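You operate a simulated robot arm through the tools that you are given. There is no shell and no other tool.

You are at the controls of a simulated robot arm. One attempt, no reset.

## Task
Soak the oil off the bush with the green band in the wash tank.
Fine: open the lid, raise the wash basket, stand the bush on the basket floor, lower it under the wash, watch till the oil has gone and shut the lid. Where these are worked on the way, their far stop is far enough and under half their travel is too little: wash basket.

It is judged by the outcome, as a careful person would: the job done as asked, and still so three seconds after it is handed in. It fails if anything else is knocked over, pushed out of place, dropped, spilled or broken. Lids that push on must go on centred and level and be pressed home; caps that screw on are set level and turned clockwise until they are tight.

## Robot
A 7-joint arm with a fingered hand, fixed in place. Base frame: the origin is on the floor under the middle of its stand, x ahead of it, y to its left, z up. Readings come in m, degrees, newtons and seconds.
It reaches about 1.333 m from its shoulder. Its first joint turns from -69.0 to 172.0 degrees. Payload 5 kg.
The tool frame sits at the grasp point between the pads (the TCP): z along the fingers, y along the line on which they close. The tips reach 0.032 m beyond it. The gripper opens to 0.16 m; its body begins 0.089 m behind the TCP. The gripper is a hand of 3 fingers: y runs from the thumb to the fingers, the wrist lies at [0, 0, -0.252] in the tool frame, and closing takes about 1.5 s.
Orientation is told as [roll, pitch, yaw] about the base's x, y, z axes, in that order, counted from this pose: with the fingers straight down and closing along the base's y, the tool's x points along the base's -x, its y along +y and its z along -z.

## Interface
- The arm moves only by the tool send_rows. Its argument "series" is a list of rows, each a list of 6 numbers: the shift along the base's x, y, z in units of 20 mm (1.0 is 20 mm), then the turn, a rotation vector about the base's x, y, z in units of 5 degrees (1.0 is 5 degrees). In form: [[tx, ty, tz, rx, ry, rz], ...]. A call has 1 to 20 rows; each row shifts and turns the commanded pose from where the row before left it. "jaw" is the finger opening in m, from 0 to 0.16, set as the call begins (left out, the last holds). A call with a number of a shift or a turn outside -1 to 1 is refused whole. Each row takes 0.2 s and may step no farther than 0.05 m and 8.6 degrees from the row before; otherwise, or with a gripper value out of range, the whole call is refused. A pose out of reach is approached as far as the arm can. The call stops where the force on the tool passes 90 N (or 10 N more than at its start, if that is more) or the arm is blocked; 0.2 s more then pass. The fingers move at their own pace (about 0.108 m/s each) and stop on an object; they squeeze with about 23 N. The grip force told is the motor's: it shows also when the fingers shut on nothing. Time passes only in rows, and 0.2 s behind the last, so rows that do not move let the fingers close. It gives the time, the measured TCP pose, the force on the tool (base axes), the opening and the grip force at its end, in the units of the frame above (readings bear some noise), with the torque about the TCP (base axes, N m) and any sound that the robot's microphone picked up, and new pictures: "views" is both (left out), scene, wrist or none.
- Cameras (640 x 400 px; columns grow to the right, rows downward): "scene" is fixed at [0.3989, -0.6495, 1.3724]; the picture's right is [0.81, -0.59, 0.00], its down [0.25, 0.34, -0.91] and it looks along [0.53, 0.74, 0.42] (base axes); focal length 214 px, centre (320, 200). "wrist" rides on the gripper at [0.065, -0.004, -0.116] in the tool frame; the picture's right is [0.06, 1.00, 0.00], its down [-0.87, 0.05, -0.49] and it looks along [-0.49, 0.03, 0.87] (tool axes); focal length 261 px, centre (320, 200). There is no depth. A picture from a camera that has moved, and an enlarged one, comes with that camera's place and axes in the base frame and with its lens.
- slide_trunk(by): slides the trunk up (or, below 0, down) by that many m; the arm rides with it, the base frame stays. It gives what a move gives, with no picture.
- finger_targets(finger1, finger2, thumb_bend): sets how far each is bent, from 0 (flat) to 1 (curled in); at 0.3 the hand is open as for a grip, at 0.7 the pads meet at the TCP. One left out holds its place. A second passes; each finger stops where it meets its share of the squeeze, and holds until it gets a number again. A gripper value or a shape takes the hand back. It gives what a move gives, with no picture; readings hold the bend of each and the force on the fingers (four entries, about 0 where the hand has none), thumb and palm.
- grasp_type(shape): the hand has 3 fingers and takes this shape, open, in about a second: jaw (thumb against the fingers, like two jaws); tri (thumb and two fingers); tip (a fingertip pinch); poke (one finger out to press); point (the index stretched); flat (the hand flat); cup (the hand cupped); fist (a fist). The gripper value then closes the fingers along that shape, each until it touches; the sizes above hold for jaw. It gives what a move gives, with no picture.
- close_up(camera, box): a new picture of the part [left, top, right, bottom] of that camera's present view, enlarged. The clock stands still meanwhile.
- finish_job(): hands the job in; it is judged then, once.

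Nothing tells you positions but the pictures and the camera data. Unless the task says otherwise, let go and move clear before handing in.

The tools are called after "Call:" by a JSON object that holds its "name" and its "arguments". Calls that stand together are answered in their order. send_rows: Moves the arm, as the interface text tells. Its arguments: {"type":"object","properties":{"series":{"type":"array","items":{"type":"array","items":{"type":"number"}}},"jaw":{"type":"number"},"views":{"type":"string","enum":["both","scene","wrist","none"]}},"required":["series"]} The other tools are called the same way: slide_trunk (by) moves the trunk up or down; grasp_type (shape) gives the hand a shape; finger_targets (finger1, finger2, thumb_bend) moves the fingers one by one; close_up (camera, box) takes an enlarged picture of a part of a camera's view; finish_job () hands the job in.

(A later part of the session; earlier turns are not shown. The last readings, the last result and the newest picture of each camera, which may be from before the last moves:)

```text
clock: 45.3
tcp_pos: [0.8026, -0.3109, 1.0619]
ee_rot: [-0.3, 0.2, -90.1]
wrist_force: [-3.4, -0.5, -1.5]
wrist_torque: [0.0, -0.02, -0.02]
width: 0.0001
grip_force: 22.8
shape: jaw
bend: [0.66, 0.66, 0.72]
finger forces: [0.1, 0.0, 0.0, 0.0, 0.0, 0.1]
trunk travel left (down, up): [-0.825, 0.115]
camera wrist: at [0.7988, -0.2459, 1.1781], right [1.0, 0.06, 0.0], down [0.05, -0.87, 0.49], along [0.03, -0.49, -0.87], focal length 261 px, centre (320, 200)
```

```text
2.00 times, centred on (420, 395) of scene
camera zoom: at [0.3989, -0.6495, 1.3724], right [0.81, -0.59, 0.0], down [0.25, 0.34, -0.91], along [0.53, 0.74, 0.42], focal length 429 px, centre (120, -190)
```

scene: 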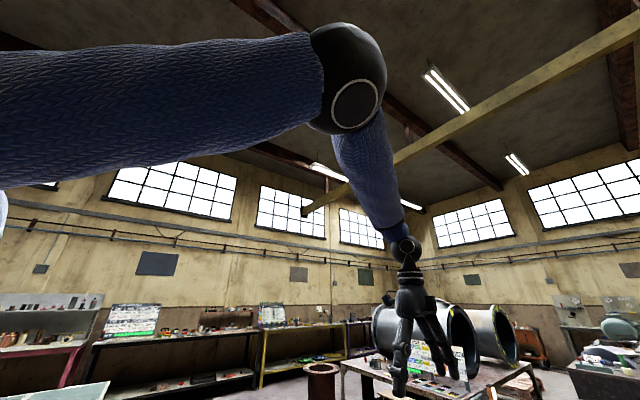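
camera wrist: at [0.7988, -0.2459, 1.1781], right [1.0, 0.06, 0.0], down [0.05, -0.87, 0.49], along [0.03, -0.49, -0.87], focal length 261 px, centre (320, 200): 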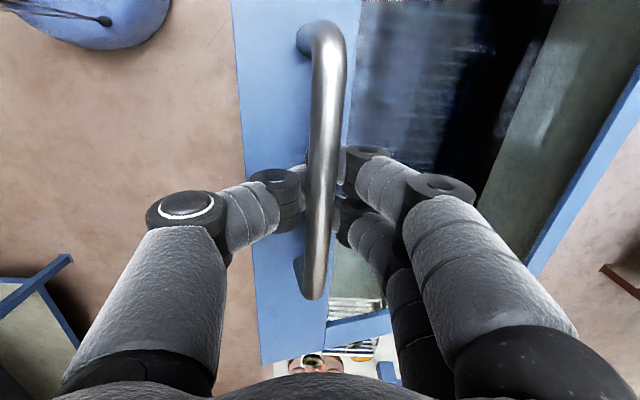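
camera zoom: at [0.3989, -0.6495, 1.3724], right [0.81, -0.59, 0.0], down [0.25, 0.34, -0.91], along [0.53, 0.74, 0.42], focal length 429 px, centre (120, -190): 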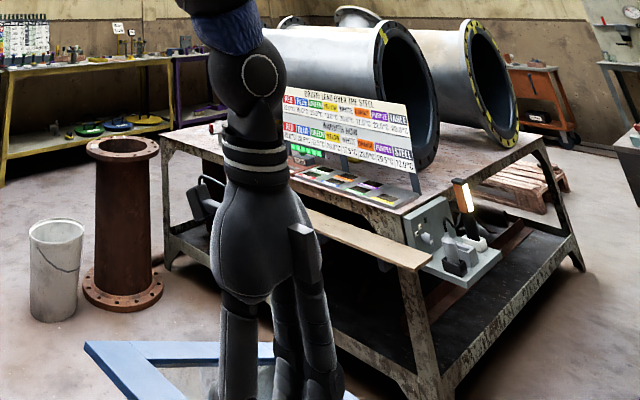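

The finger forces dropped to zero while the lid stayed up, so the hinge seems to hold the lid by friction. I'll lift it on to about 45° and check again.

Call:
{"name": "send_rows", "arguments": {"series": [[0.26, 0, 0.58, 0, 0, 0], [0.26, 0, 0.58, 0, 0, 0], [0.31, 0, 0.55, 0, 0, 0], [0.31, 0, 0.55, 0, 0, 0], [0.36, 0, 0.525, 0, 0, 0], [0.36, 0, 0.525, 0, 0, 0], [0.4, 0, 0.49, 0, 0, 0], [0.4, 0, 0.49, 0, 0, 0], [0.44, 0, 0.45, 0, 0, 0], [0.44, 0, 0.45, 0, 0, 0], [0, 0, 0, 0, 0, 0]], "views": "wrist"}}

Call:
{"name": "close_up", "arguments": {"camera": "scene", "box": [0, 396, 640, 400]}}

```text
clock: 47.7
tcp_pos: [0.876, -0.3098, 1.1668]
ee_rot: [-0.2, 0.3, -90.1]
wrist_force: [2.2, -3.0, -9.5]
wrist_torque: [-0.01, 0.06, 0.04]
width: 0.0
grip_force: 22.9
shape: jaw
bend: [0.66, 0.66, 0.72]
finger forces: [0.1, 0.1, 0.0, 0.0, 0.1, 0.0]
trunk travel left (down, up): [-0.825, 0.115]
camera wrist: at [0.8719, -0.2452, 1.2817], right [1.0, 0.06, 0.0], down [0.06, -0.87, 0.49], along [0.03, -0.49, -0.87], focal length 261 px, centre (320, 200)
```

wrist: 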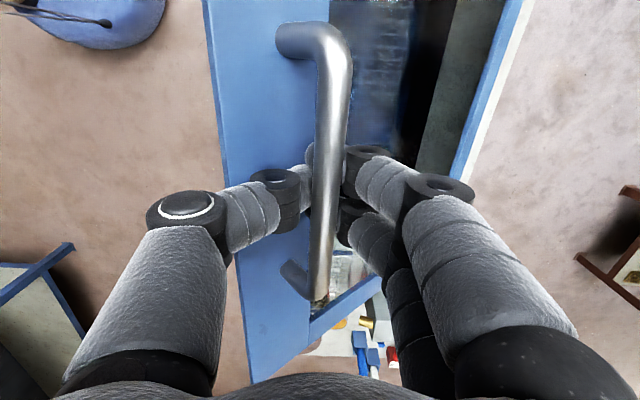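

```text
1.00 times, centred on (320, 398) of scene (not enlarged: the box is as wide or as high as the picture)
camera zoom: at [0.3989, -0.6495, 1.3724], right [0.81, -0.59, 0.0], down [0.25, 0.34, -0.91], along [0.53, 0.74, 0.42], focal length 214 px, centre (320, 2)
```

zoom: 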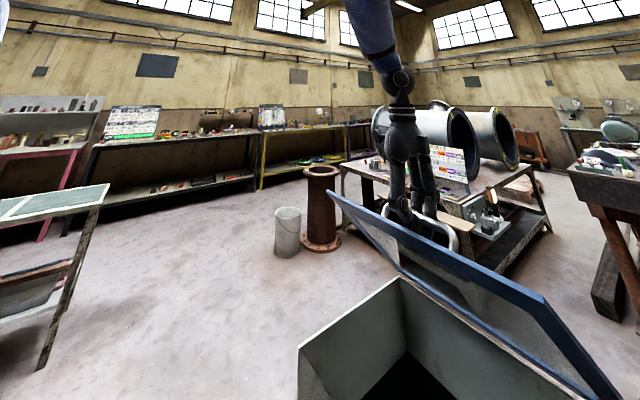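

The lid is now at about 40°. I'll ease the hand down again in small steps to see whether it holds on its own.

Call:
{"name": "send_rows", "arguments": {"series": [[-0.12, 0, -0.25, 0, 0, 0], [0, 0, 0, 0, 0, 0], [0, 0, 0, 0, 0, 0]], "views": "none"}}

Call:
{"name": "send_rows", "arguments": {"series": [[-0.12, 0, -0.25, 0, 0, 0], [0, 0, 0, 0, 0, 0], [0, 0, 0, 0, 0, 0]], "views": "wrist"}}

```text
clock: 48.5
tcp_pos: [0.872, -0.3088, 1.161]
ee_rot: [-0.2, 0.3, -90.0]
wrist_force: [2.9, -0.8, -2.2]
wrist_torque: [-0.03, 0.02, 0.0]
width: 0.0
grip_force: 23.4
shape: jaw
bend: [0.66, 0.66, 0.72]
finger forces: [0.1, 0.0, 0.1, 0.0, 0.0, 0.0]
trunk travel left (down, up): [-0.825, 0.115]
```

```text
clock: 49.3
tcp_pos: [0.8686, -0.3086, 1.1549]
ee_rot: [-0.1, 0.3, -90.1]
wrist_force: [0.4, -0.2, -0.4]
wrist_torque: [0.01, 0.01, 0.02]
width: 0.0001
grip_force: 22.7
shape: jaw
bend: [0.66, 0.66, 0.72]
finger forces: [0.0, 0.0, 0.1, 0.0, 0.0, 0.0]
trunk travel left (down, up): [-0.825, 0.115]
camera wrist: at [0.8657, -0.2446, 1.2725], right [1.0, 0.06, 0.0], down [0.05, -0.87, 0.49], along [0.03, -0.49, -0.87], focal length 261 px, centre (320, 200)
```

wrist: 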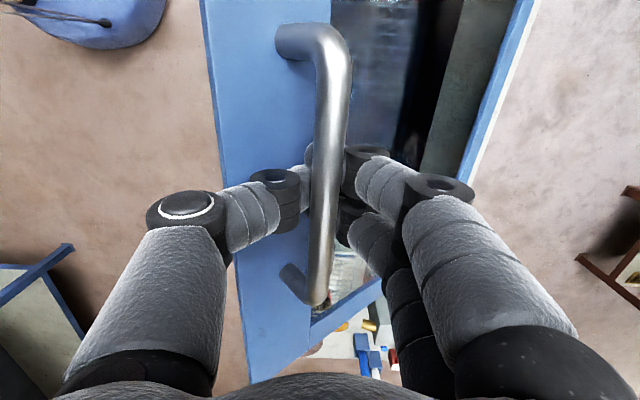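

The lid holds by itself at about 38°. I'll open the two fingers first, slide the thumb out from under the bar along the lid surface, then rise clear.

Call:
{"name": "finger_targets", "arguments": {"finger1": 0.3, "finger2": 0.3}}

Call:
{"name": "send_rows", "arguments": {"series": [[-0.5, 0, 0.4, 0, 0, 0], [-0.5, 0, 0.4, 0, 0, 0]], "views": "wrist"}}

```text
clock: 50.3
tcp_pos: [0.8694, -0.3089, 1.1566]
ee_rot: [-0.2, 0.4, -90.1]
wrist_force: [-4.0, 1.4, -1.8]
wrist_torque: [-0.01, 0.01, -0.01]
width: 0.0736
grip_force: 2.8
shape: fingers
bend: [0.3, 0.3, 0.77]
finger forces: [0.0, 0.0, 0.0, 0.0, 4.7, 0.0]
trunk travel left (down, up): [-0.825, 0.115]
```

```text
clock: 50.9
tcp_pos: [0.8487, -0.3093, 1.1729]
ee_rot: [-0.2, 0.3, -89.9]
wrist_force: [-0.4, -0.3, -0.6]
wrist_torque: [0.01, -0.02, 0.02]
width: 0.0698
grip_force: 0.0
shape: fingers
bend: [0.3, 0.3, 0.79]
finger forces: [0.0, 0.0, 0.0, 0.0, 0.0, 0.0]
trunk travel left (down, up): [-0.825, 0.115]
camera wrist: at [0.8446, -0.245, 1.2892], right [1.0, 0.06, 0.0], down [0.05, -0.87, 0.49], along [0.03, -0.49, -0.87], focal length 261 px, centre (320, 200)
```

wrist: 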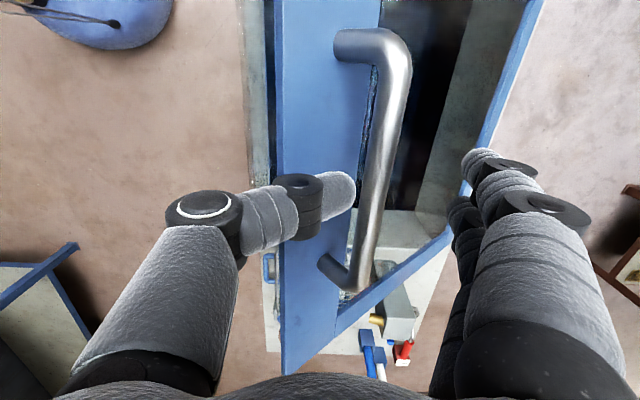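

The thumb is clear of the bar and the lid stays put. I'll rise clear, back off toward the robot and look.

Call:
{"name": "send_rows", "arguments": {"series": [[0, 0, 1, 0, 0, 0], [0, 0, 1, 0, 0, 0], [0, 0, 1, 0, 0, 0], [0, 0, 1, 0, 0, 0], [-1, 0, 0.5, 0, 0, 0], [-1, 0, 0, 0, 0, 0], [-1, 0, 0, 0, 0, 0], [-1, 0, 0, 0, 0, 0], [-1, 0, 0, 0, 0, 0], [-1, 0, 0, 0, 0, 0], [-1, 0, 0, 0, 0, 0], [-1, 0, 0, 0, 0, 0], [-1, 0, 0, 0, 0, 0], [-1, 0, 0, 0, 0, 0]], "views": "both"}}

Call:
{"name": "close_up", "arguments": {"camera": "scene", "box": [0, 396, 640, 400]}}

```text
clock: 53.9
tcp_pos: [0.6473, -0.3087, 1.2624]
ee_rot: [-0.1, 0.3, -89.9]
wrist_force: [-0.6, 0.0, 0.6]
wrist_torque: [0.01, -0.04, -0.03]
width: 0.0699
grip_force: 0.1
shape: fingers
bend: [0.3, 0.3, 0.79]
finger forces: [0.0, 0.0, 0.0, 0.0, 0.0, 0.0]
trunk travel left (down, up): [-0.825, 0.115]
camera wrist: at [0.6437, -0.2454, 1.3789], right [1.0, 0.06, 0.0], down [0.05, -0.87, 0.49], along [0.03, -0.49, -0.87], focal length 261 px, centre (320, 200)
```

scene: 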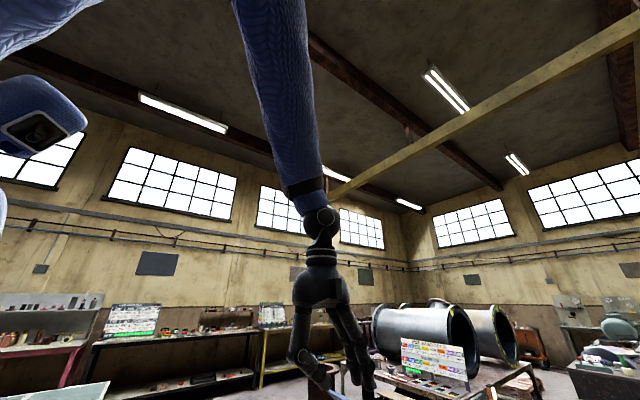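
wrist: 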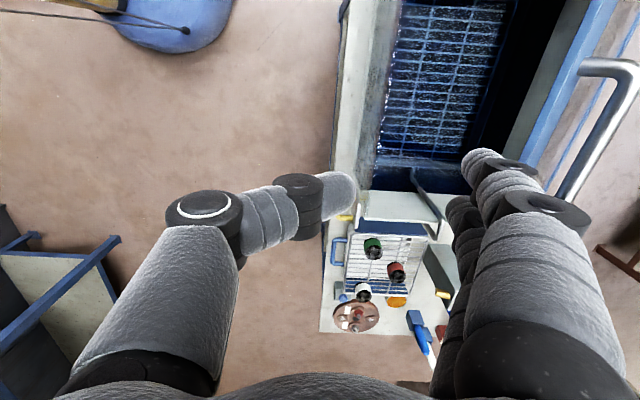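

```text
1.00 times, centred on (320, 398) of scene (not enlarged: the box is as wide or as high as the picture)
camera zoom: at [0.3989, -0.6495, 1.3724], right [0.81, -0.59, 0.0], down [0.25, 0.34, -0.91], along [0.53, 0.74, 0.42], focal length 214 px, centre (320, 2)
```

zoom: 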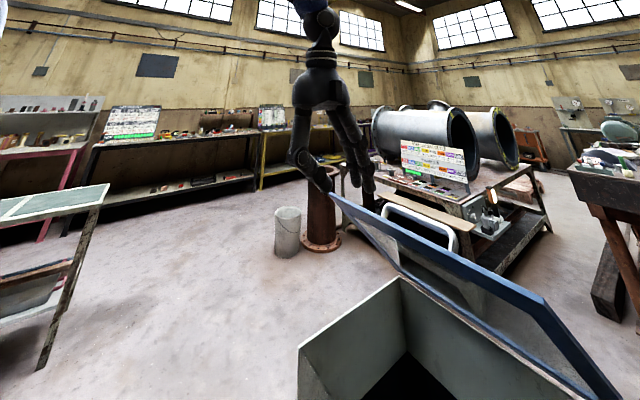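

The lid stays at about 42°, near edge at roughly x 0.83, z 1.155, and the mesh basket is visible deep in the tank. I'll close the hand, point it forward (+x) and push the lid farther open from its underside.

Call:
{"name": "send_rows", "arguments": {"series": [[0.25, 0, -0.4, 0, -1, 0], [0.25, 0, -0.4, 0, -1, 0], [0.25, 0, -0.4, 0, -1, 0], [0.25, 0, -0.4, 0, -1, 0], [0.25, 0, -0.4, 0, -1, 0], [0.25, 0, -0.4, 0, -1, 0], [0.25, 0, -0.4, 0, -1, 0], [0.25, 0, -0.4, 0, -1, 0], [0.25, 0, -0.4, 0, -1, 0], [0.25, 0, -0.4, 0, -1, 0], [0.25, 0, -0.4, 0, -1, 0], [0.25, 0, -0.4, 0, -1, 0], [0.25, 0, -0.4, 0, -1, 0], [0.25, 0, -0.4, 0, -1, 0], [0.25, 0, -0.4, 0, -1, 0]], "jaw": 0.0, "views": "both"}}

Call:
{"name": "close_up", "arguments": {"camera": "scene", "box": [0, 396, 640, 400]}}

```text
clock: 57.1
tcp_pos: [0.7221, -0.2991, 1.1387]
ee_rot: [70.7, -0.8, -88.4]
wrist_force: [2.4, -3.0, 7.7]
wrist_torque: [0.16, 0.72, 0.28]
width: 0.0
grip_force: 23.1
shape: jaw
bend: [0.65, 0.65, 0.67]
finger forces: [0.0, 0.0, 0.1, 0.1, 0.0, 0.1]
out of reach, approached as far as the arm can: row 14, 15
trunk travel left (down, up): [-0.825, 0.115]
camera wrist: at [0.6104, -0.2358, 1.1708], right [0.33, 0.09, 0.94], down [-0.42, -0.88, 0.23], along [0.84, -0.47, -0.25], focal length 261 px, centre (320, 200)
```

scene: 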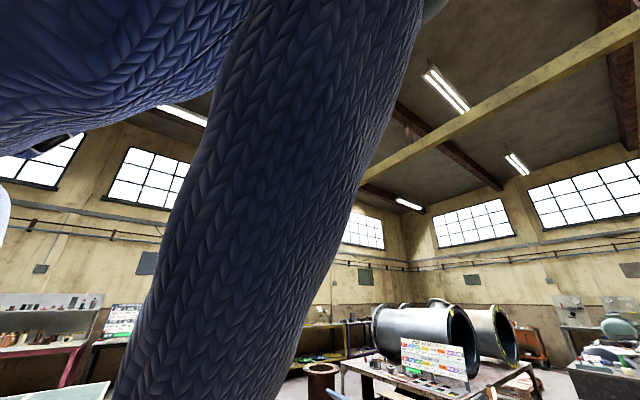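
wrist: 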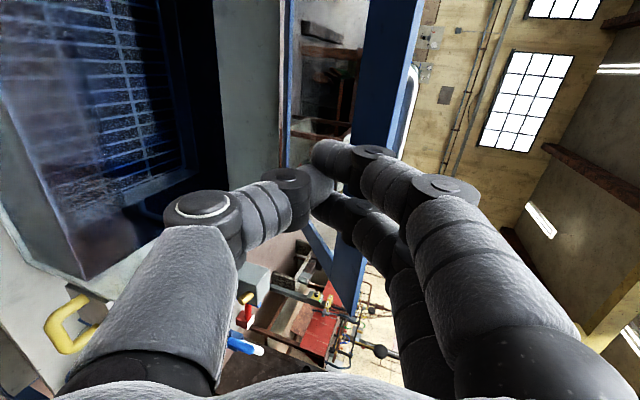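

```text
1.00 times, centred on (320, 398) of scene (not enlarged: the box is as wide or as high as the picture)
camera zoom: at [0.3989, -0.6495, 1.3724], right [0.81, -0.59, 0.0], down [0.25, 0.34, -0.91], along [0.53, 0.74, 0.42], focal length 214 px, centre (320, 2)
```

zoom: 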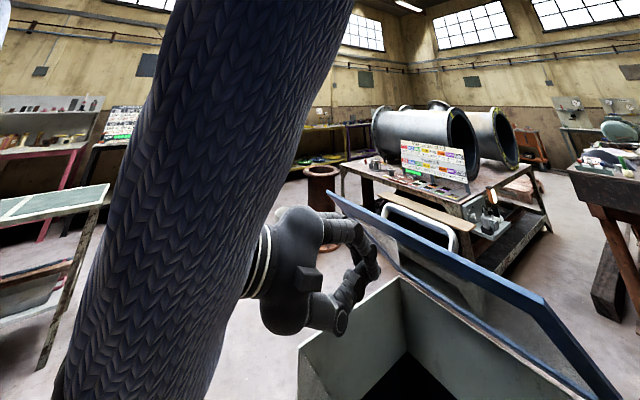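

There is a force of about 8 N on the hand and the last rows were out of reach; I'll look closely for what it touches.

Call:
{"name": "close_up", "arguments": {"camera": "scene", "box": [240, 360, 440, 400]}}

Call:
{"name": "close_up", "arguments": {"camera": "wrist", "box": [260, 60, 480, 260]}}

```text
3.20 times, centred on (340, 380) of scene
camera zoom: at [0.3989, -0.6495, 1.3724], right [0.81, -0.59, 0.0], down [0.25, 0.34, -0.91], along [0.53, 0.74, 0.42], focal length 686 px, centre (256, -376)
```

zoom: 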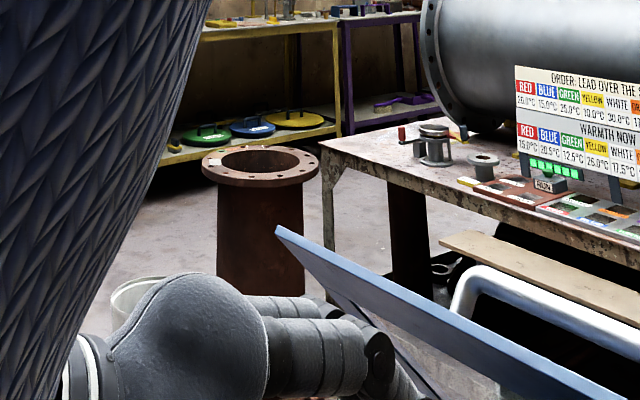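

```text
2.00 times, centred on (370, 160) of wrist
camera zoom: at [0.6104, -0.2358, 1.1708], right [0.33, 0.09, 0.94], down [-0.42, -0.88, 0.23], along [0.84, -0.47, -0.25], focal length 521 px, centre (220, 280)
```

zoom: 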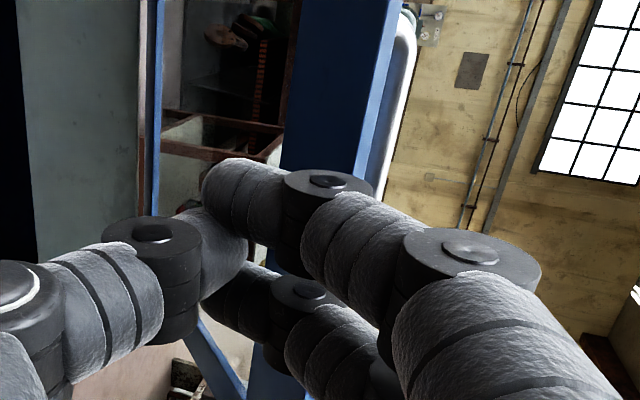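

I'll hold still for a moment and read the force again.

Call:
{"name": "send_rows", "arguments": {"series": [[0, 0, 0, 0, 0, 0], [0, 0, 0, 0, 0, 0]], "views": "none"}}

```text
clock: 57.7
tcp_pos: [0.7242, -0.3005, 1.1432]
ee_rot: [71.7, 0.8, -89.2]
wrist_force: [-0.3, -0.1, -0.3]
wrist_torque: [0.01, -0.02, -0.01]
width: 0.0
grip_force: 22.6
shape: jaw
bend: [0.65, 0.65, 0.67]
finger forces: [0.0, 0.1, 0.1, 0.1, 0.0, 0.0]
trunk travel left (down, up): [-0.825, 0.115]
```

The force was only from the motion. Now I move forward and slightly down until the tips are just at the lid's underside.

Call:
{"name": "send_rows", "arguments": {"series": [[1, 0, -0.3, 0, 0, 0], [1, 0, -0.3, 0, 0, 0], [1, 0, -0.3, 0, 0, 0], [1, 0, -0.3, 0, 0, 0], [0, 0, 0, 0, 0, 0]], "views": "wrist"}}

Call:
{"name": "close_up", "arguments": {"camera": "scene", "box": [0, 396, 640, 400]}}

```text
clock: 58.9
tcp_pos: [0.805, -0.3012, 1.122]
ee_rot: [71.8, 0.7, -89.1]
wrist_force: [0.0, 0.5, -0.4]
wrist_torque: [0.0, 0.02, -0.04]
width: 0.0002
grip_force: 23.2
shape: jaw
bend: [0.65, 0.65, 0.67]
finger forces: [0.0, 0.1, 0.0, 0.0, 0.0, 0.1]
trunk travel left (down, up): [-0.825, 0.115]
camera wrist: at [0.692, -0.2384, 1.1544], right [0.31, 0.05, 0.95], down [-0.44, -0.88, 0.19], along [0.84, -0.47, -0.25], focal length 261 px, centre (320, 200)
```

wrist: 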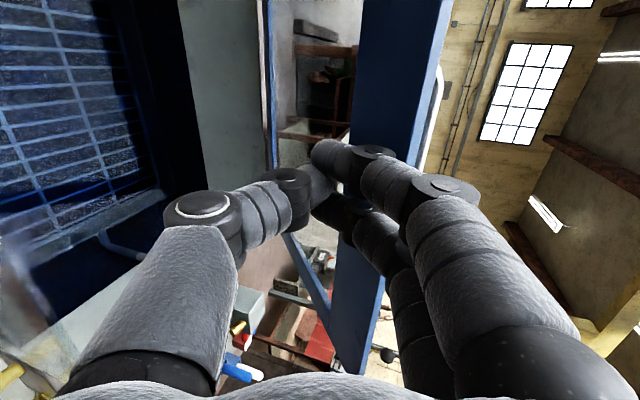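

```text
1.00 times, centred on (320, 398) of scene (not enlarged: the box is as wide or as high as the picture)
camera zoom: at [0.3989, -0.6495, 1.3724], right [0.81, -0.59, 0.0], down [0.25, 0.34, -0.91], along [0.53, 0.74, 0.42], focal length 214 px, centre (320, 2)
```

zoom: 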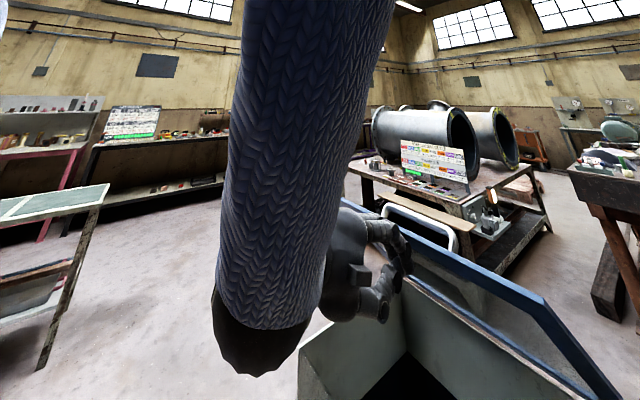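

No contact yet. I push forward gently and watch the force.

Call:
{"name": "send_rows", "arguments": {"series": [[0.8, 0, 0.15, 0, 0, 0], [0.8, 0, 0.2, 0, 0, 0], [0.8, 0, 0.25, 0, 0, 0], [0.8, 0, 0.3, 0, 0, 0]], "views": "wrist"}}

Call:
{"name": "close_up", "arguments": {"camera": "scene", "box": [0, 396, 640, 400]}}

```text
clock: 59.9
tcp_pos: [0.8671, -0.3011, 1.1372]
ee_rot: [71.5, 0.8, -89.3]
wrist_force: [-4.1, 0.2, -1.9]
wrist_torque: [0.02, -0.1, 0.02]
width: 0.0
grip_force: 22.8
shape: jaw
bend: [0.65, 0.65, 0.67]
finger forces: [1.9, 2.2, 0.0, 0.0, 0.1, 0.0]
trunk travel left (down, up): [-0.825, 0.115]
camera wrist: at [0.7549, -0.2386, 1.1707], right [0.31, 0.05, 0.95], down [-0.44, -0.88, 0.19], along [0.84, -0.47, -0.25], focal length 261 px, centre (320, 200)
```

wrist: 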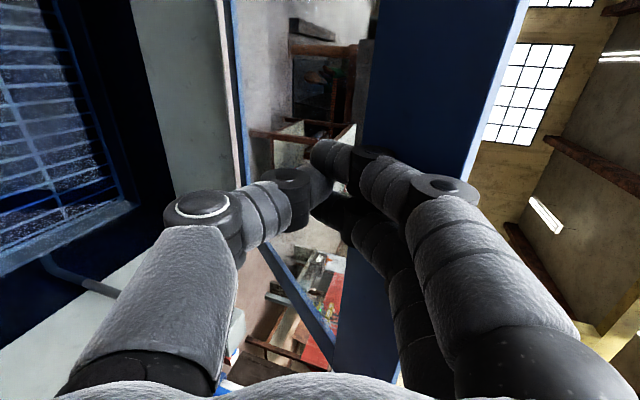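

```text
1.00 times, centred on (320, 398) of scene (not enlarged: the box is as wide or as high as the picture)
camera zoom: at [0.3989, -0.6495, 1.3724], right [0.81, -0.59, 0.0], down [0.25, 0.34, -0.91], along [0.53, 0.74, 0.42], focal length 214 px, centre (320, 2)
```

zoom: 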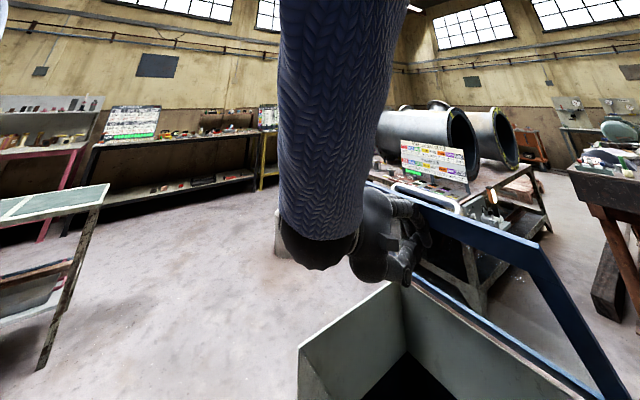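

The lid is moving with about 4 N on the tips. I continue pushing along the arc.

Call:
{"name": "send_rows", "arguments": {"series": [[0.7, 0, 0.45, 0, 0, 0], [0.75, 0, 0.42, 0, 0, 0], [0.8, 0, 0.4, 0, 0, 0], [0.8, 0, 0.35, 0, 0, 0], [0.8, 0, 0.3, 0, 0, 0]], "views": "wrist"}}

Call:
{"name": "close_up", "arguments": {"camera": "scene", "box": [0, 396, 640, 400]}}

```text
clock: 61.1
tcp_pos: [0.9453, -0.3002, 1.176]
ee_rot: [71.6, 0.8, -89.2]
wrist_force: [-3.2, -0.2, -0.2]
wrist_torque: [0.01, -0.06, -0.03]
width: 0.0
grip_force: 22.7
shape: jaw
bend: [0.65, 0.65, 0.67]
finger forces: [0.8, 2.4, 0.0, 0.0, 0.0, 0.0]
trunk travel left (down, up): [-0.825, 0.115]
camera wrist: at [0.8333, -0.2371, 1.2099], right [0.31, 0.05, 0.95], down [-0.44, -0.88, 0.19], along [0.84, -0.47, -0.25], focal length 261 px, centre (320, 200)
```

wrist: 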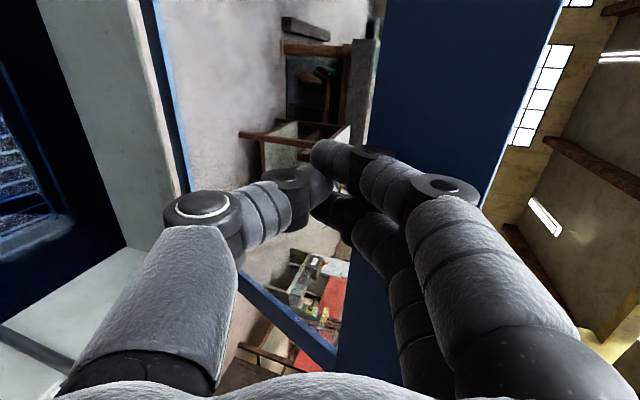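

```text
1.00 times, centred on (320, 398) of scene (not enlarged: the box is as wide or as high as the picture)
camera zoom: at [0.3989, -0.6495, 1.3724], right [0.81, -0.59, 0.0], down [0.25, 0.34, -0.91], along [0.53, 0.74, 0.42], focal length 214 px, centre (320, 2)
```

zoom: 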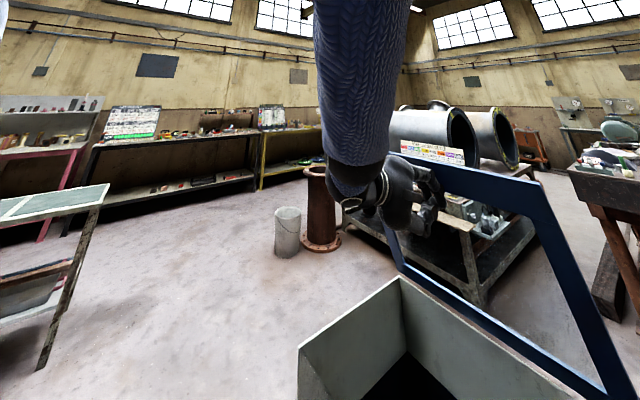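

The lid is at about 70°. I keep pushing toward and past vertical, gently.

Call:
{"name": "send_rows", "arguments": {"series": [[0.8, 0, 0.22, 0, 0, 0], [0.8, 0, 0.15, 0, 0, 0], [0.8, 0, 0.1, 0, 0, 0], [0.8, 0, 0.05, 0, 0, 0]], "views": "none"}}

Call:
{"name": "close_up", "arguments": {"camera": "scene", "box": [0, 396, 640, 400]}}

```text
clock: 62.1
tcp_pos: [1.0091, -0.2994, 1.1857]
ee_rot: [71.6, 0.9, -89.2]
wrist_force: [-1.7, 0.4, -1.0]
wrist_torque: [0.0, -0.01, -0.05]
width: 0.0001
grip_force: 22.6
shape: jaw
bend: [0.65, 0.66, 0.67]
finger forces: [0.0, 0.0, 0.0, 0.0, 0.0, 0.1]
trunk travel left (down, up): [-0.825, 0.115]
```

```text
1.00 times, centred on (320, 398) of scene (not enlarged: the box is as wide or as high as the picture)
camera zoom: at [0.3989, -0.6495, 1.3724], right [0.81, -0.59, 0.0], down [0.25, 0.34, -0.91], along [0.53, 0.74, 0.42], focal length 214 px, centre (320, 2)
```

zoom: 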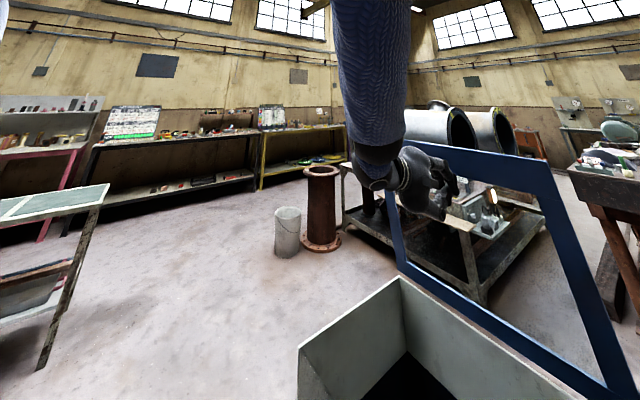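

The lid is now nearly vertical, out of the way, and its hinge holds it. I'll back the hand away and look into the open tank.

Call:
{"name": "send_rows", "arguments": {"series": [[-1, 0, 0, 0, 0, 0], [-1, 0, 0, 0, 0, 0], [-1, 0, 0, 0, 0, 0], [-1, 0, 0, 0, 0, 0], [-1, 0, 0, 0, 0, 0], [-1, 0, 0, 0, 0, 0], [-1, 0, 0.3, 0, 0.5, 0], [-1, 0, 0.3, 0, 0.5, 0], [-1, 0, 0.3, 0, 0.5, 0], [-1, 0, 0.3, 0, 0.5, 0], [-1, 0, 0.3, 0, 1, 0], [-1, 0, 0.3, 0, 1, 0], [-0.8, 0, 0.3, 0, 1, 0], [-0.5, 0, 0.3, 0, 1, 0], [0, 0, 0.3, 0, 1, 0], [0, 0, 0.3, 0, 1, 0], [0, 0, 0.3, 0, 1, 0]], "jaw": 0.16, "views": "wrist"}}

Call:
{"name": "close_up", "arguments": {"camera": "scene", "box": [0, 396, 640, 400]}}

```text
clock: 65.7
tcp_pos: [0.7429, -0.2991, 1.2515]
ee_rot: [26.5, 1.2, -90.0]
wrist_force: [-0.1, 0.1, -0.4]
wrist_torque: [-0.02, 0.02, -0.01]
width: 0.1603
grip_force: 0.0
shape: jaw
bend: [0.3, 0.3, 0.3]
finger forces: [0.0, 0.1, 0.0, 0.0, 0.0, 0.0]
trunk travel left (down, up): [-0.825, 0.115]
camera wrist: at [0.687, -0.2365, 1.3561], right [0.89, 0.05, 0.45], down [-0.17, -0.88, 0.45], along [0.42, -0.47, -0.78], focal length 261 px, centre (320, 200)
```

wrist: 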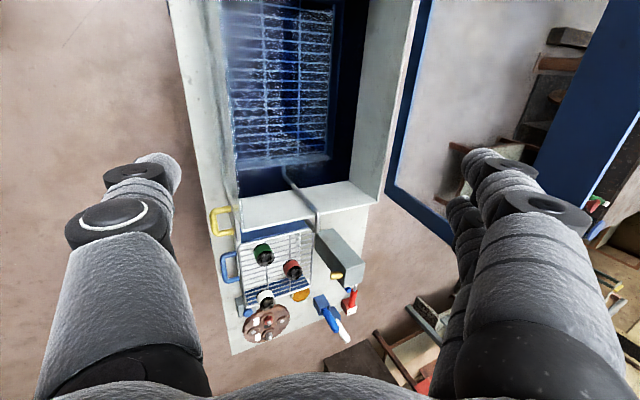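

```text
1.00 times, centred on (320, 398) of scene (not enlarged: the box is as wide or as high as the picture)
camera zoom: at [0.3989, -0.6495, 1.3724], right [0.81, -0.59, 0.0], down [0.25, 0.34, -0.91], along [0.53, 0.74, 0.42], focal length 214 px, centre (320, 2)
```

zoom: 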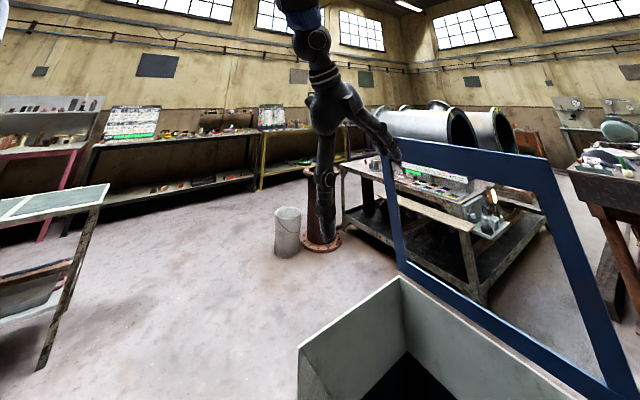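

Call:
{"name": "close_up", "arguments": {"camera": "wrist", "box": [170, 0, 420, 250]}}

Call:
{"name": "close_up", "arguments": {"camera": "wrist", "box": [100, 0, 500, 8]}}

Call:
{"name": "close_up", "arguments": {"camera": "wrist", "box": [190, 180, 370, 350]}}

```text
1.60 times, centred on (295, 125) of wrist
camera zoom: at [0.687, -0.2365, 1.3561], right [0.89, 0.05, 0.45], down [-0.17, -0.88, 0.45], along [0.42, -0.47, -0.78], focal length 417 px, centre (360, 320)
```

zoom: 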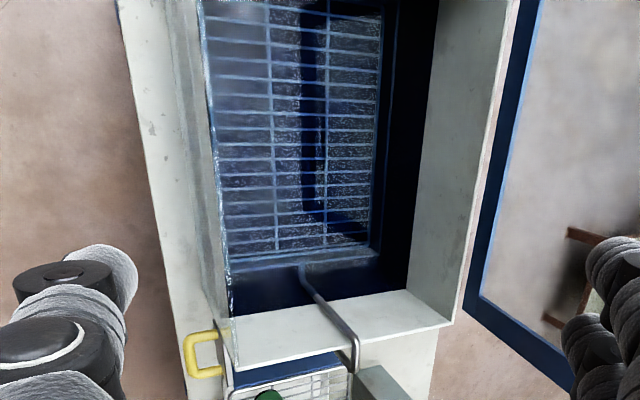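

```text
1.60 times, centred on (300, 4) of wrist
camera zoom: at [0.687, -0.2365, 1.3561], right [0.89, 0.05, 0.45], down [-0.17, -0.88, 0.45], along [0.42, -0.47, -0.78], focal length 417 px, centre (352, 514)
```

zoom: 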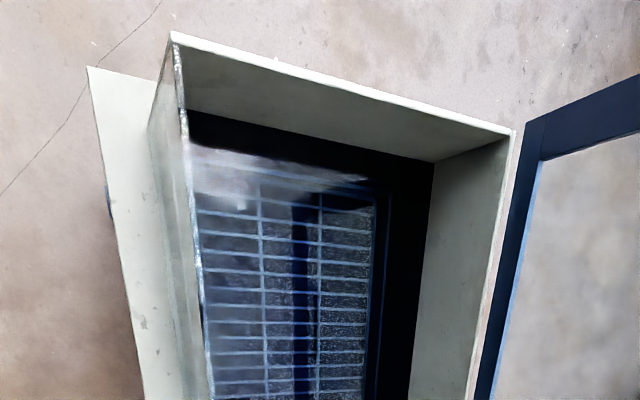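

```text
2.35 times, centred on (280, 265) of wrist
camera zoom: at [0.687, -0.2365, 1.3561], right [0.89, 0.05, 0.45], down [-0.17, -0.88, 0.45], along [0.42, -0.47, -0.78], focal length 613 px, centre (414, 47)
```

zoom: 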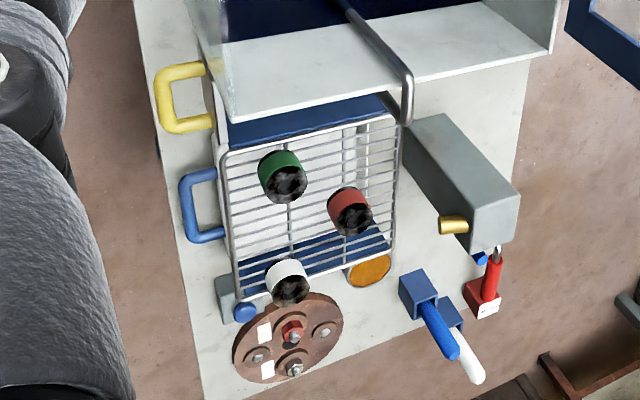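

The tank is open and full of wash with the mesh basket well below the rim; the hanger rod goes over the left wall to the yellow handle, whose bar I put at (0.712, −0.58, 0.80). I'll move to the front of the bench by that handle and lower the trunk so the hand can come in level.

Call:
{"name": "send_rows", "arguments": {"series": [[-0.8, -1, 0, 0, 0, 0], [-0.8, -1, 0, 0, 0, 0], [-0.8, -1, 0, 0, 0, 0], [-0.8, -1, 0, 0, 0, 0], [-0.8, -1, 0, 0, 0, 0], [-0.8, -1, 0, 0, 0, 0], [-0.8, -1, 0, 0, 0, 0], [-0.8, -1, 0, 0, 0, 0], [-0.8, -1, 0, 0, 0, 0], [-0.8, -1, 0, 0, 0, 0], [-0.8, -1, 0, 0, 0, 0], [-0.8, -1, 0, 0, 0, 0], [-0.8, -1, 0, 0, 0, 0], [-0.8, -1, 0, 0, 0, 0]], "views": "none"}}

Call:
{"name": "slide_trunk", "arguments": {"by": -0.3}}

Call:
{"name": "send_rows", "arguments": {"series": [[0.1, 0, 0, 0, -1, 0], [0.1, 0, 0, 0, -1, 0], [0.1, 0, 0, 0, -1, 0], [0.1, 0, 0, 0, -1, 0], [0.1, 0, 0, 0, -1, 0], [0.1, 0, 0, 0, -1, 0], [0.1, 0, 0, 0, -1, 0], [0.1, 0, 0, 0, -1, 0], [0.1, 0, 0, 0, -1, 0], [0.1, 0, 0, 0, -1, 0], [0.1, 0, 0, 0, -1, 0]], "views": "wrist"}}

```text
clock: 68.7
tcp_pos: [0.5203, -0.5833, 1.2515]
ee_rot: [26.8, 1.3, -90.0]
wrist_force: [0.2, 0.1, 0.2]
wrist_torque: [-0.01, -0.02, 0.02]
width: 0.1598
grip_force: 0.0
shape: jaw
bend: [0.3, 0.3, 0.3]
finger forces: [0.0, 0.0, 0.0, 0.1, 0.0, 0.0]
trunk travel left (down, up): [-0.825, 0.115]
```

```text
clock: 71.7
tcp_pos: [0.5205, -0.5815, 0.9518]
ee_rot: [26.6, 1.2, -90.0]
wrist_force: [0.1, -0.2, -0.9]
wrist_torque: [0.01, -0.01, -0.01]
width: 0.16
grip_force: 0.0
shape: jaw
bend: [0.3, 0.3, 0.3]
finger forces: [0.0, 0.0, 0.1, 0.1, 0.1, 0.0]
trunk travel left (down, up): [-0.525, 0.415]
```

```text
clock: 74.1
tcp_pos: [0.541, -0.5829, 0.9513]
ee_rot: [81.7, 0.7, -89.1]
wrist_force: [0.3, -0.5, -0.8]
wrist_torque: [-0.03, -0.03, 0.01]
width: 0.1601
grip_force: 0.1
shape: jaw
bend: [0.3, 0.3, 0.3]
finger forces: [0.0, 0.0, 0.0, 0.1, 0.0, 0.1]
trunk travel left (down, up): [-0.525, 0.415]
camera wrist: at [0.425, -0.5194, 0.9649], right [0.14, 0.05, 0.99], down [-0.46, -0.88, 0.11], along [0.87, -0.48, -0.1], focal length 261 px, centre (320, 200)
```

wrist: 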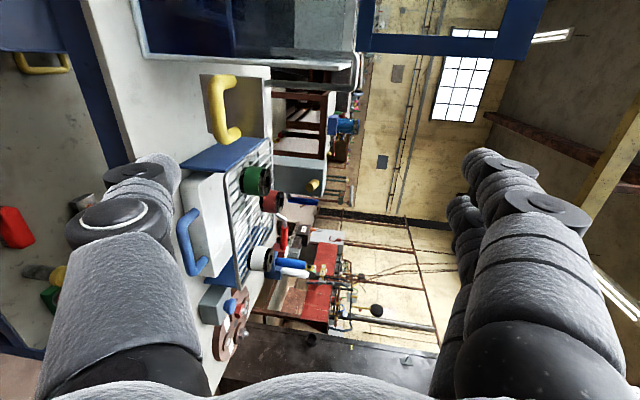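

The hand now points forward at the bench front. I'll enlarge the yellow handle to fix its place.

Call:
{"name": "close_up", "arguments": {"camera": "wrist", "box": [130, 40, 350, 300]}}

Call:
{"name": "close_up", "arguments": {"camera": "wrist", "box": [180, 0, 380, 160]}}

```text
1.54 times, centred on (240, 170) of wrist
camera zoom: at [0.425, -0.5194, 0.9649], right [0.14, 0.05, 0.99], down [-0.46, -0.88, 0.11], along [0.87, -0.48, -0.1], focal length 401 px, centre (443, 246)
```

zoom: 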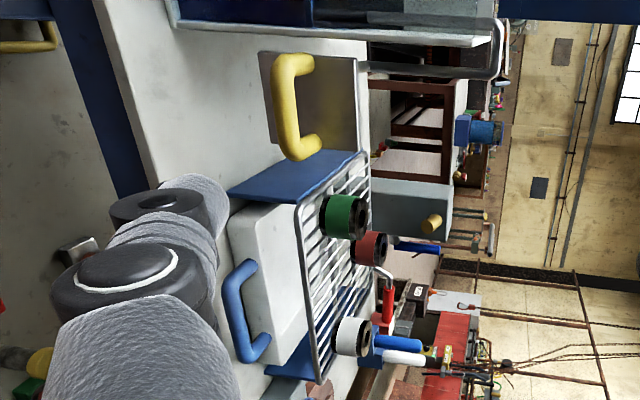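

```text
2.50 times, centred on (280, 80) of wrist
camera zoom: at [0.425, -0.5194, 0.9649], right [0.14, 0.05, 0.99], down [-0.46, -0.88, 0.11], along [0.87, -0.48, -0.1], focal length 652 px, centre (420, 500)
```

zoom: 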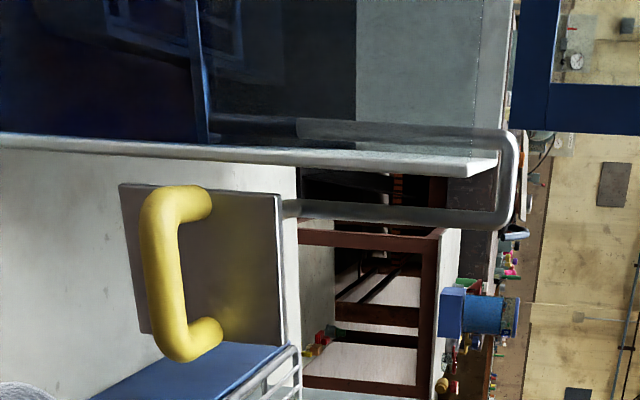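

The yellow bar is at about (0.711, −0.577, 0.81), arching out of a vertical plate; the rod goes from the plate up and over the wall into the basket. I'll part-close the hand to 0.075 and come in from the front, slightly downward.

Call:
{"name": "send_rows", "arguments": {"series": [[0.63, 0.05, -0.9, 0, 0.4, 0], [0.63, 0.05, -0.9, 0, 0.4, 0], [0.63, 0.05, -0.9, 0, 0.4, 0], [0.63, 0.05, -0.9, 0, 0.4, 0], [0.63, 0.05, -0.9, 0, 0.4, 0], [0.63, 0.05, -0.9, 0, 0.4, 0]], "jaw": 0.075, "views": "wrist"}}

Call:
{"name": "close_up", "arguments": {"camera": "wrist", "box": [180, 60, 420, 260]}}

```text
clock: 75.5
tcp_pos: [0.6148, -0.5767, 0.8415]
ee_rot: [69.7, 0.8, -89.2]
wrist_force: [0.2, 0.3, 0.3]
wrist_torque: [-0.01, 0.0, -0.01]
width: 0.0757
grip_force: 0.1
shape: jaw
bend: [0.73, 0.73, 0.7]
finger forces: [0.0, 0.1, 0.0, 0.0, 0.0, 0.1]
trunk travel left (down, up): [-0.525, 0.415]
camera wrist: at [0.5051, -0.5135, 0.8796], right [0.35, 0.05, 0.94], down [-0.43, -0.88, 0.21], along [0.83, -0.48, -0.28], focal length 261 px, centre (320, 200)
```

wrist: 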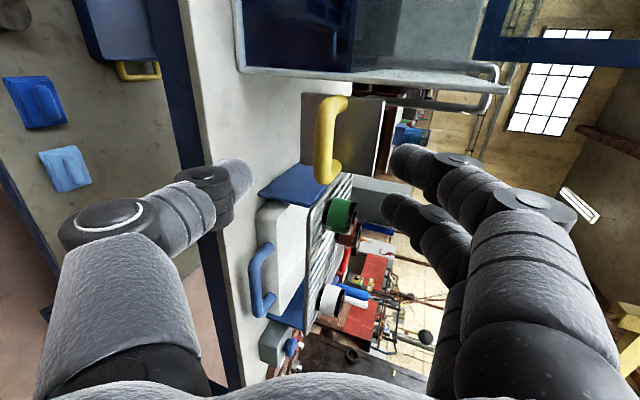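

```text
2.00 times, centred on (300, 160) of wrist
camera zoom: at [0.5051, -0.5135, 0.8796], right [0.35, 0.05, 0.94], down [-0.43, -0.88, 0.21], along [0.83, -0.48, -0.28], focal length 521 px, centre (360, 280)
```

zoom: 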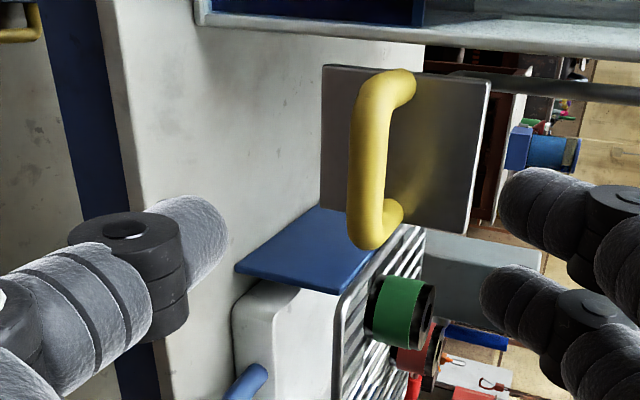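

Lined up. I move in toward the bar.

Call:
{"name": "send_rows", "arguments": {"series": [[0.94, 0, -0.32, 0, 0, 0], [0.94, 0, -0.32, 0, 0, 0], [0.94, 0, -0.32, 0, 0, 0], [0.94, 0, -0.32, 0, 0, 0]], "views": "wrist"}}

Call:
{"name": "close_up", "arguments": {"camera": "wrist", "box": [180, 60, 420, 260]}}

```text
clock: 76.5
tcp_pos: [0.691, -0.5757, 0.8172]
ee_rot: [69.6, 1.0, -89.2]
wrist_force: [-0.1, 0.6, 0.0]
wrist_torque: [0.02, 0.03, -0.02]
width: 0.0758
grip_force: 0.0
shape: jaw
bend: [0.73, 0.73, 0.7]
finger forces: [0.1, 0.0, 0.0, 0.0, 0.0, 0.0]
trunk travel left (down, up): [-0.525, 0.415]
camera wrist: at [0.5805, -0.5128, 0.8548], right [0.35, 0.05, 0.94], down [-0.43, -0.88, 0.21], along [0.83, -0.48, -0.28], focal length 261 px, centre (320, 200)
```

wrist: 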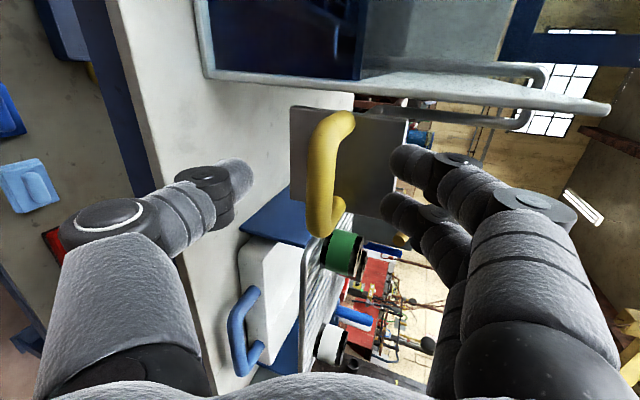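

```text
2.00 times, centred on (300, 160) of wrist
camera zoom: at [0.5805, -0.5128, 0.8548], right [0.35, 0.05, 0.94], down [-0.43, -0.88, 0.21], along [0.83, -0.48, -0.28], focal length 521 px, centre (360, 280)
```

zoom: 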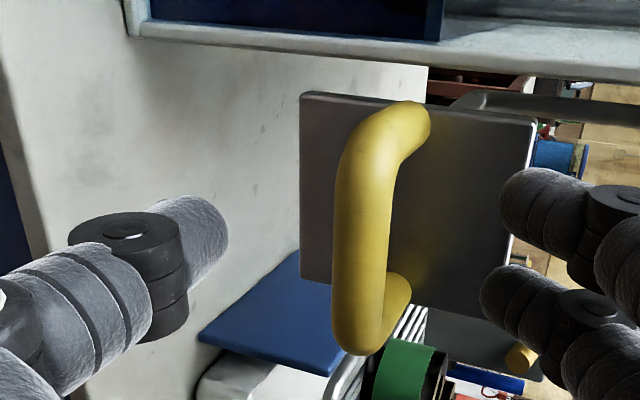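

The bar is right ahead of the grasp point. One more step in, then close on it.

Call:
{"name": "send_rows", "arguments": {"series": [[0.85, 0.3, -0.3, 0, 0, 0]], "views": "none"}}

Call:
{"name": "send_rows", "arguments": {"series": [[0, 0, 0, 0, 0, 0], [0, 0, 0, 0, 0, 0], [0, 0, 0, 0, 0, 0], [0, 0, 0, 0, 0, 0], [0, 0, 0, 0, 0, 0], [0, 0, 0, 0, 0, 0]], "jaw": 0.0, "views": "wrist"}}

Call:
{"name": "close_up", "arguments": {"camera": "wrist", "box": [180, 60, 420, 260]}}

```text
clock: 76.9
tcp_pos: [0.7047, -0.5704, 0.8152]
ee_rot: [69.8, 0.7, -89.3]
wrist_force: [-32.5, -8.6, 14.7]
wrist_torque: [0.24, -1.75, -0.46]
width: 0.0758
grip_force: 0.1
shape: jaw
bend: [0.74, 0.74, 0.7]
finger forces: [16.5, 21.6, 0.0, 0.0, 0.0, 0.0]
trunk travel left (down, up): [-0.525, 0.415]
```

```text
clock: 78.3
tcp_pos: [0.7063, -0.5698, 0.8159]
ee_rot: [69.7, 0.9, -89.2]
wrist_force: [-30.2, -5.5, 19.3]
wrist_torque: [0.05, -2.96, -0.24]
width: 0.0421
grip_force: 23.4
shape: jaw
bend: [0.75, 0.75, 0.71]
finger forces: [24.6, 28.6, 0.0, 0.0, 21.3, 0.1]
trunk travel left (down, up): [-0.525, 0.415]
camera wrist: at [0.5953, -0.506, 0.8524], right [0.34, 0.05, 0.94], down [-0.43, -0.88, 0.21], along [0.84, -0.47, -0.28], focal length 261 px, centre (320, 200)
```

wrist: 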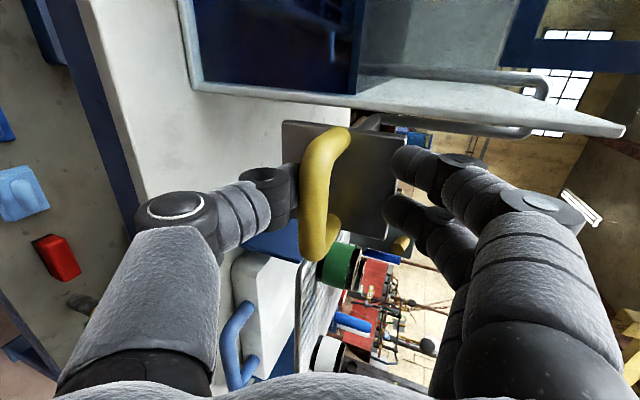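

```text
2.00 times, centred on (300, 160) of wrist
camera zoom: at [0.5953, -0.506, 0.8524], right [0.34, 0.05, 0.94], down [-0.43, -0.88, 0.21], along [0.84, -0.47, -0.28], focal length 521 px, centre (360, 280)
```

zoom: 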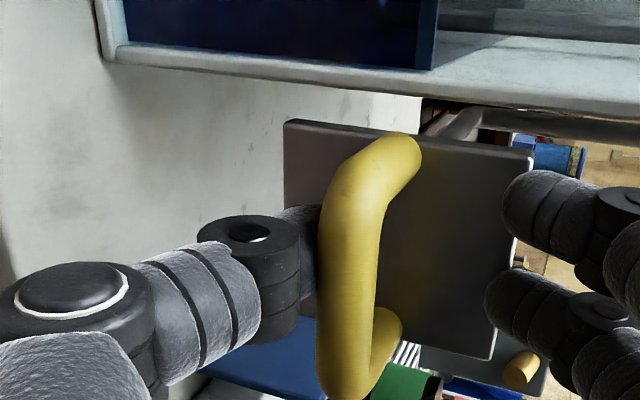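

The fingertips are pressing on the handle's plate. I'll open, back off about 1.5 cm, and close again.

Call:
{"name": "send_rows", "arguments": {"series": [[-0.4, 0, 0.1, 0, 0, 0], [-0.4, 0, 0.1, 0, 0, 0], [0, 0, 0, 0, 0, 0]], "jaw": 0.075, "views": "none"}}

Call:
{"name": "send_rows", "arguments": {"series": [[0, 0, 0, 0, 0, 0], [0, 0, 0, 0, 0, 0], [0, 0, 0, 0, 0, 0], [0, 0, 0, 0, 0, 0], [0, 0, 0, 0, 0, 0], [0, 0, 0, 0, 0, 0]], "jaw": 0.0, "views": "wrist"}}

Call:
{"name": "close_up", "arguments": {"camera": "wrist", "box": [180, 60, 420, 260]}}

```text
clock: 79.1
tcp_pos: [0.6927, -0.5696, 0.8152]
ee_rot: [69.6, 0.8, -89.1]
wrist_force: [-0.4, -0.3, 0.2]
wrist_torque: [-0.02, 0.0, -0.03]
width: 0.0745
grip_force: 0.0
shape: jaw
bend: [0.73, 0.73, 0.7]
finger forces: [0.0, 0.0, 0.0, 0.0, 0.1, 0.1]
trunk travel left (down, up): [-0.525, 0.415]
```

```text
clock: 80.5
tcp_pos: [0.6945, -0.5698, 0.8167]
ee_rot: [69.7, 0.8, -89.1]
wrist_force: [3.0, -0.3, 2.3]
wrist_torque: [0.05, -0.1, 0.08]
width: 0.0115
grip_force: 22.7
shape: jaw
bend: [0.72, 0.72, 0.7]
finger forces: [11.1, 11.3, 0.1, 0.0, 19.4, 0.1]
trunk travel left (down, up): [-0.525, 0.415]
camera wrist: at [0.5819, -0.5065, 0.8547], right [0.35, 0.05, 0.94], down [-0.43, -0.88, 0.21], along [0.83, -0.47, -0.28], focal length 261 px, centre (320, 200)
```

wrist: 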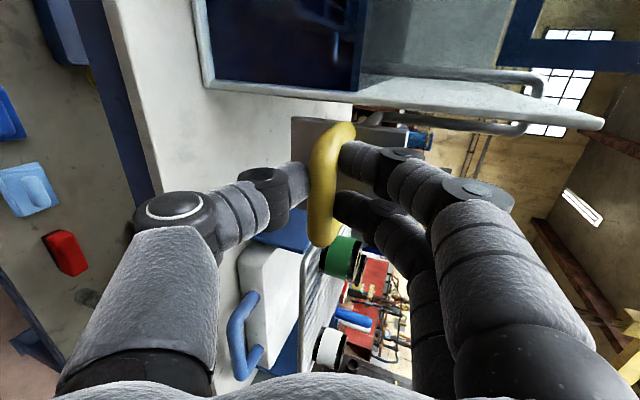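

```text
2.00 times, centred on (300, 160) of wrist
camera zoom: at [0.5819, -0.5065, 0.8547], right [0.35, 0.05, 0.94], down [-0.43, -0.88, 0.21], along [0.83, -0.47, -0.28], focal length 521 px, centre (360, 280)
```

zoom: 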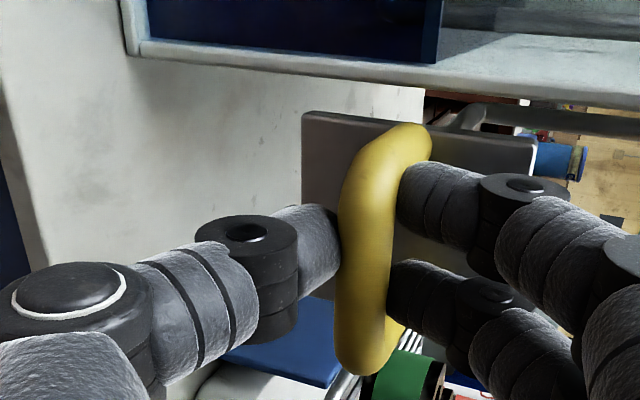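

The bar is held firmly (width 11.5 mm). I'll lift a little to feel the load.

Call:
{"name": "send_rows", "arguments": {"series": [[0, 0, 0.5, 0, 0, 0], [0, 0, 0.5, 0, 0, 0], [0, 0, 0.5, 0, 0, 0], [0, 0, 0, 0, 0, 0]], "views": "wrist"}}

```text
clock: 81.5
tcp_pos: [0.6943, -0.569, 0.8468]
ee_rot: [69.8, 0.8, -89.2]
wrist_force: [-6.6, 0.9, 0.1]
wrist_torque: [0.03, -0.02, 0.0]
width: 0.0116
grip_force: 22.4
shape: jaw
bend: [0.72, 0.72, 0.7]
finger forces: [11.5, 10.6, 0.0, 0.0, 24.1, 0.0]
trunk travel left (down, up): [-0.525, 0.415]
camera wrist: at [0.5825, -0.5066, 0.8844], right [0.35, 0.05, 0.94], down [-0.43, -0.88, 0.21], along [0.83, -0.47, -0.28], focal length 261 px, centre (320, 200)
```

wrist: 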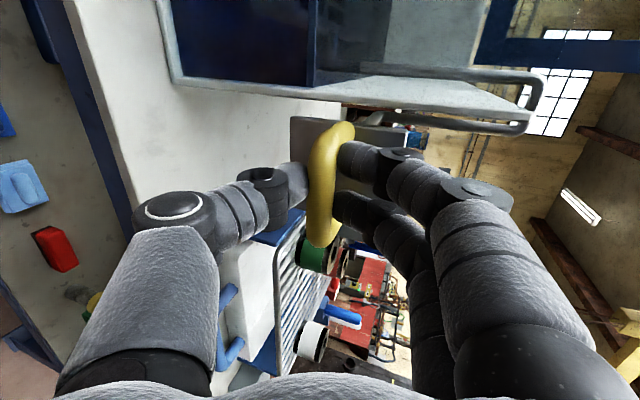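

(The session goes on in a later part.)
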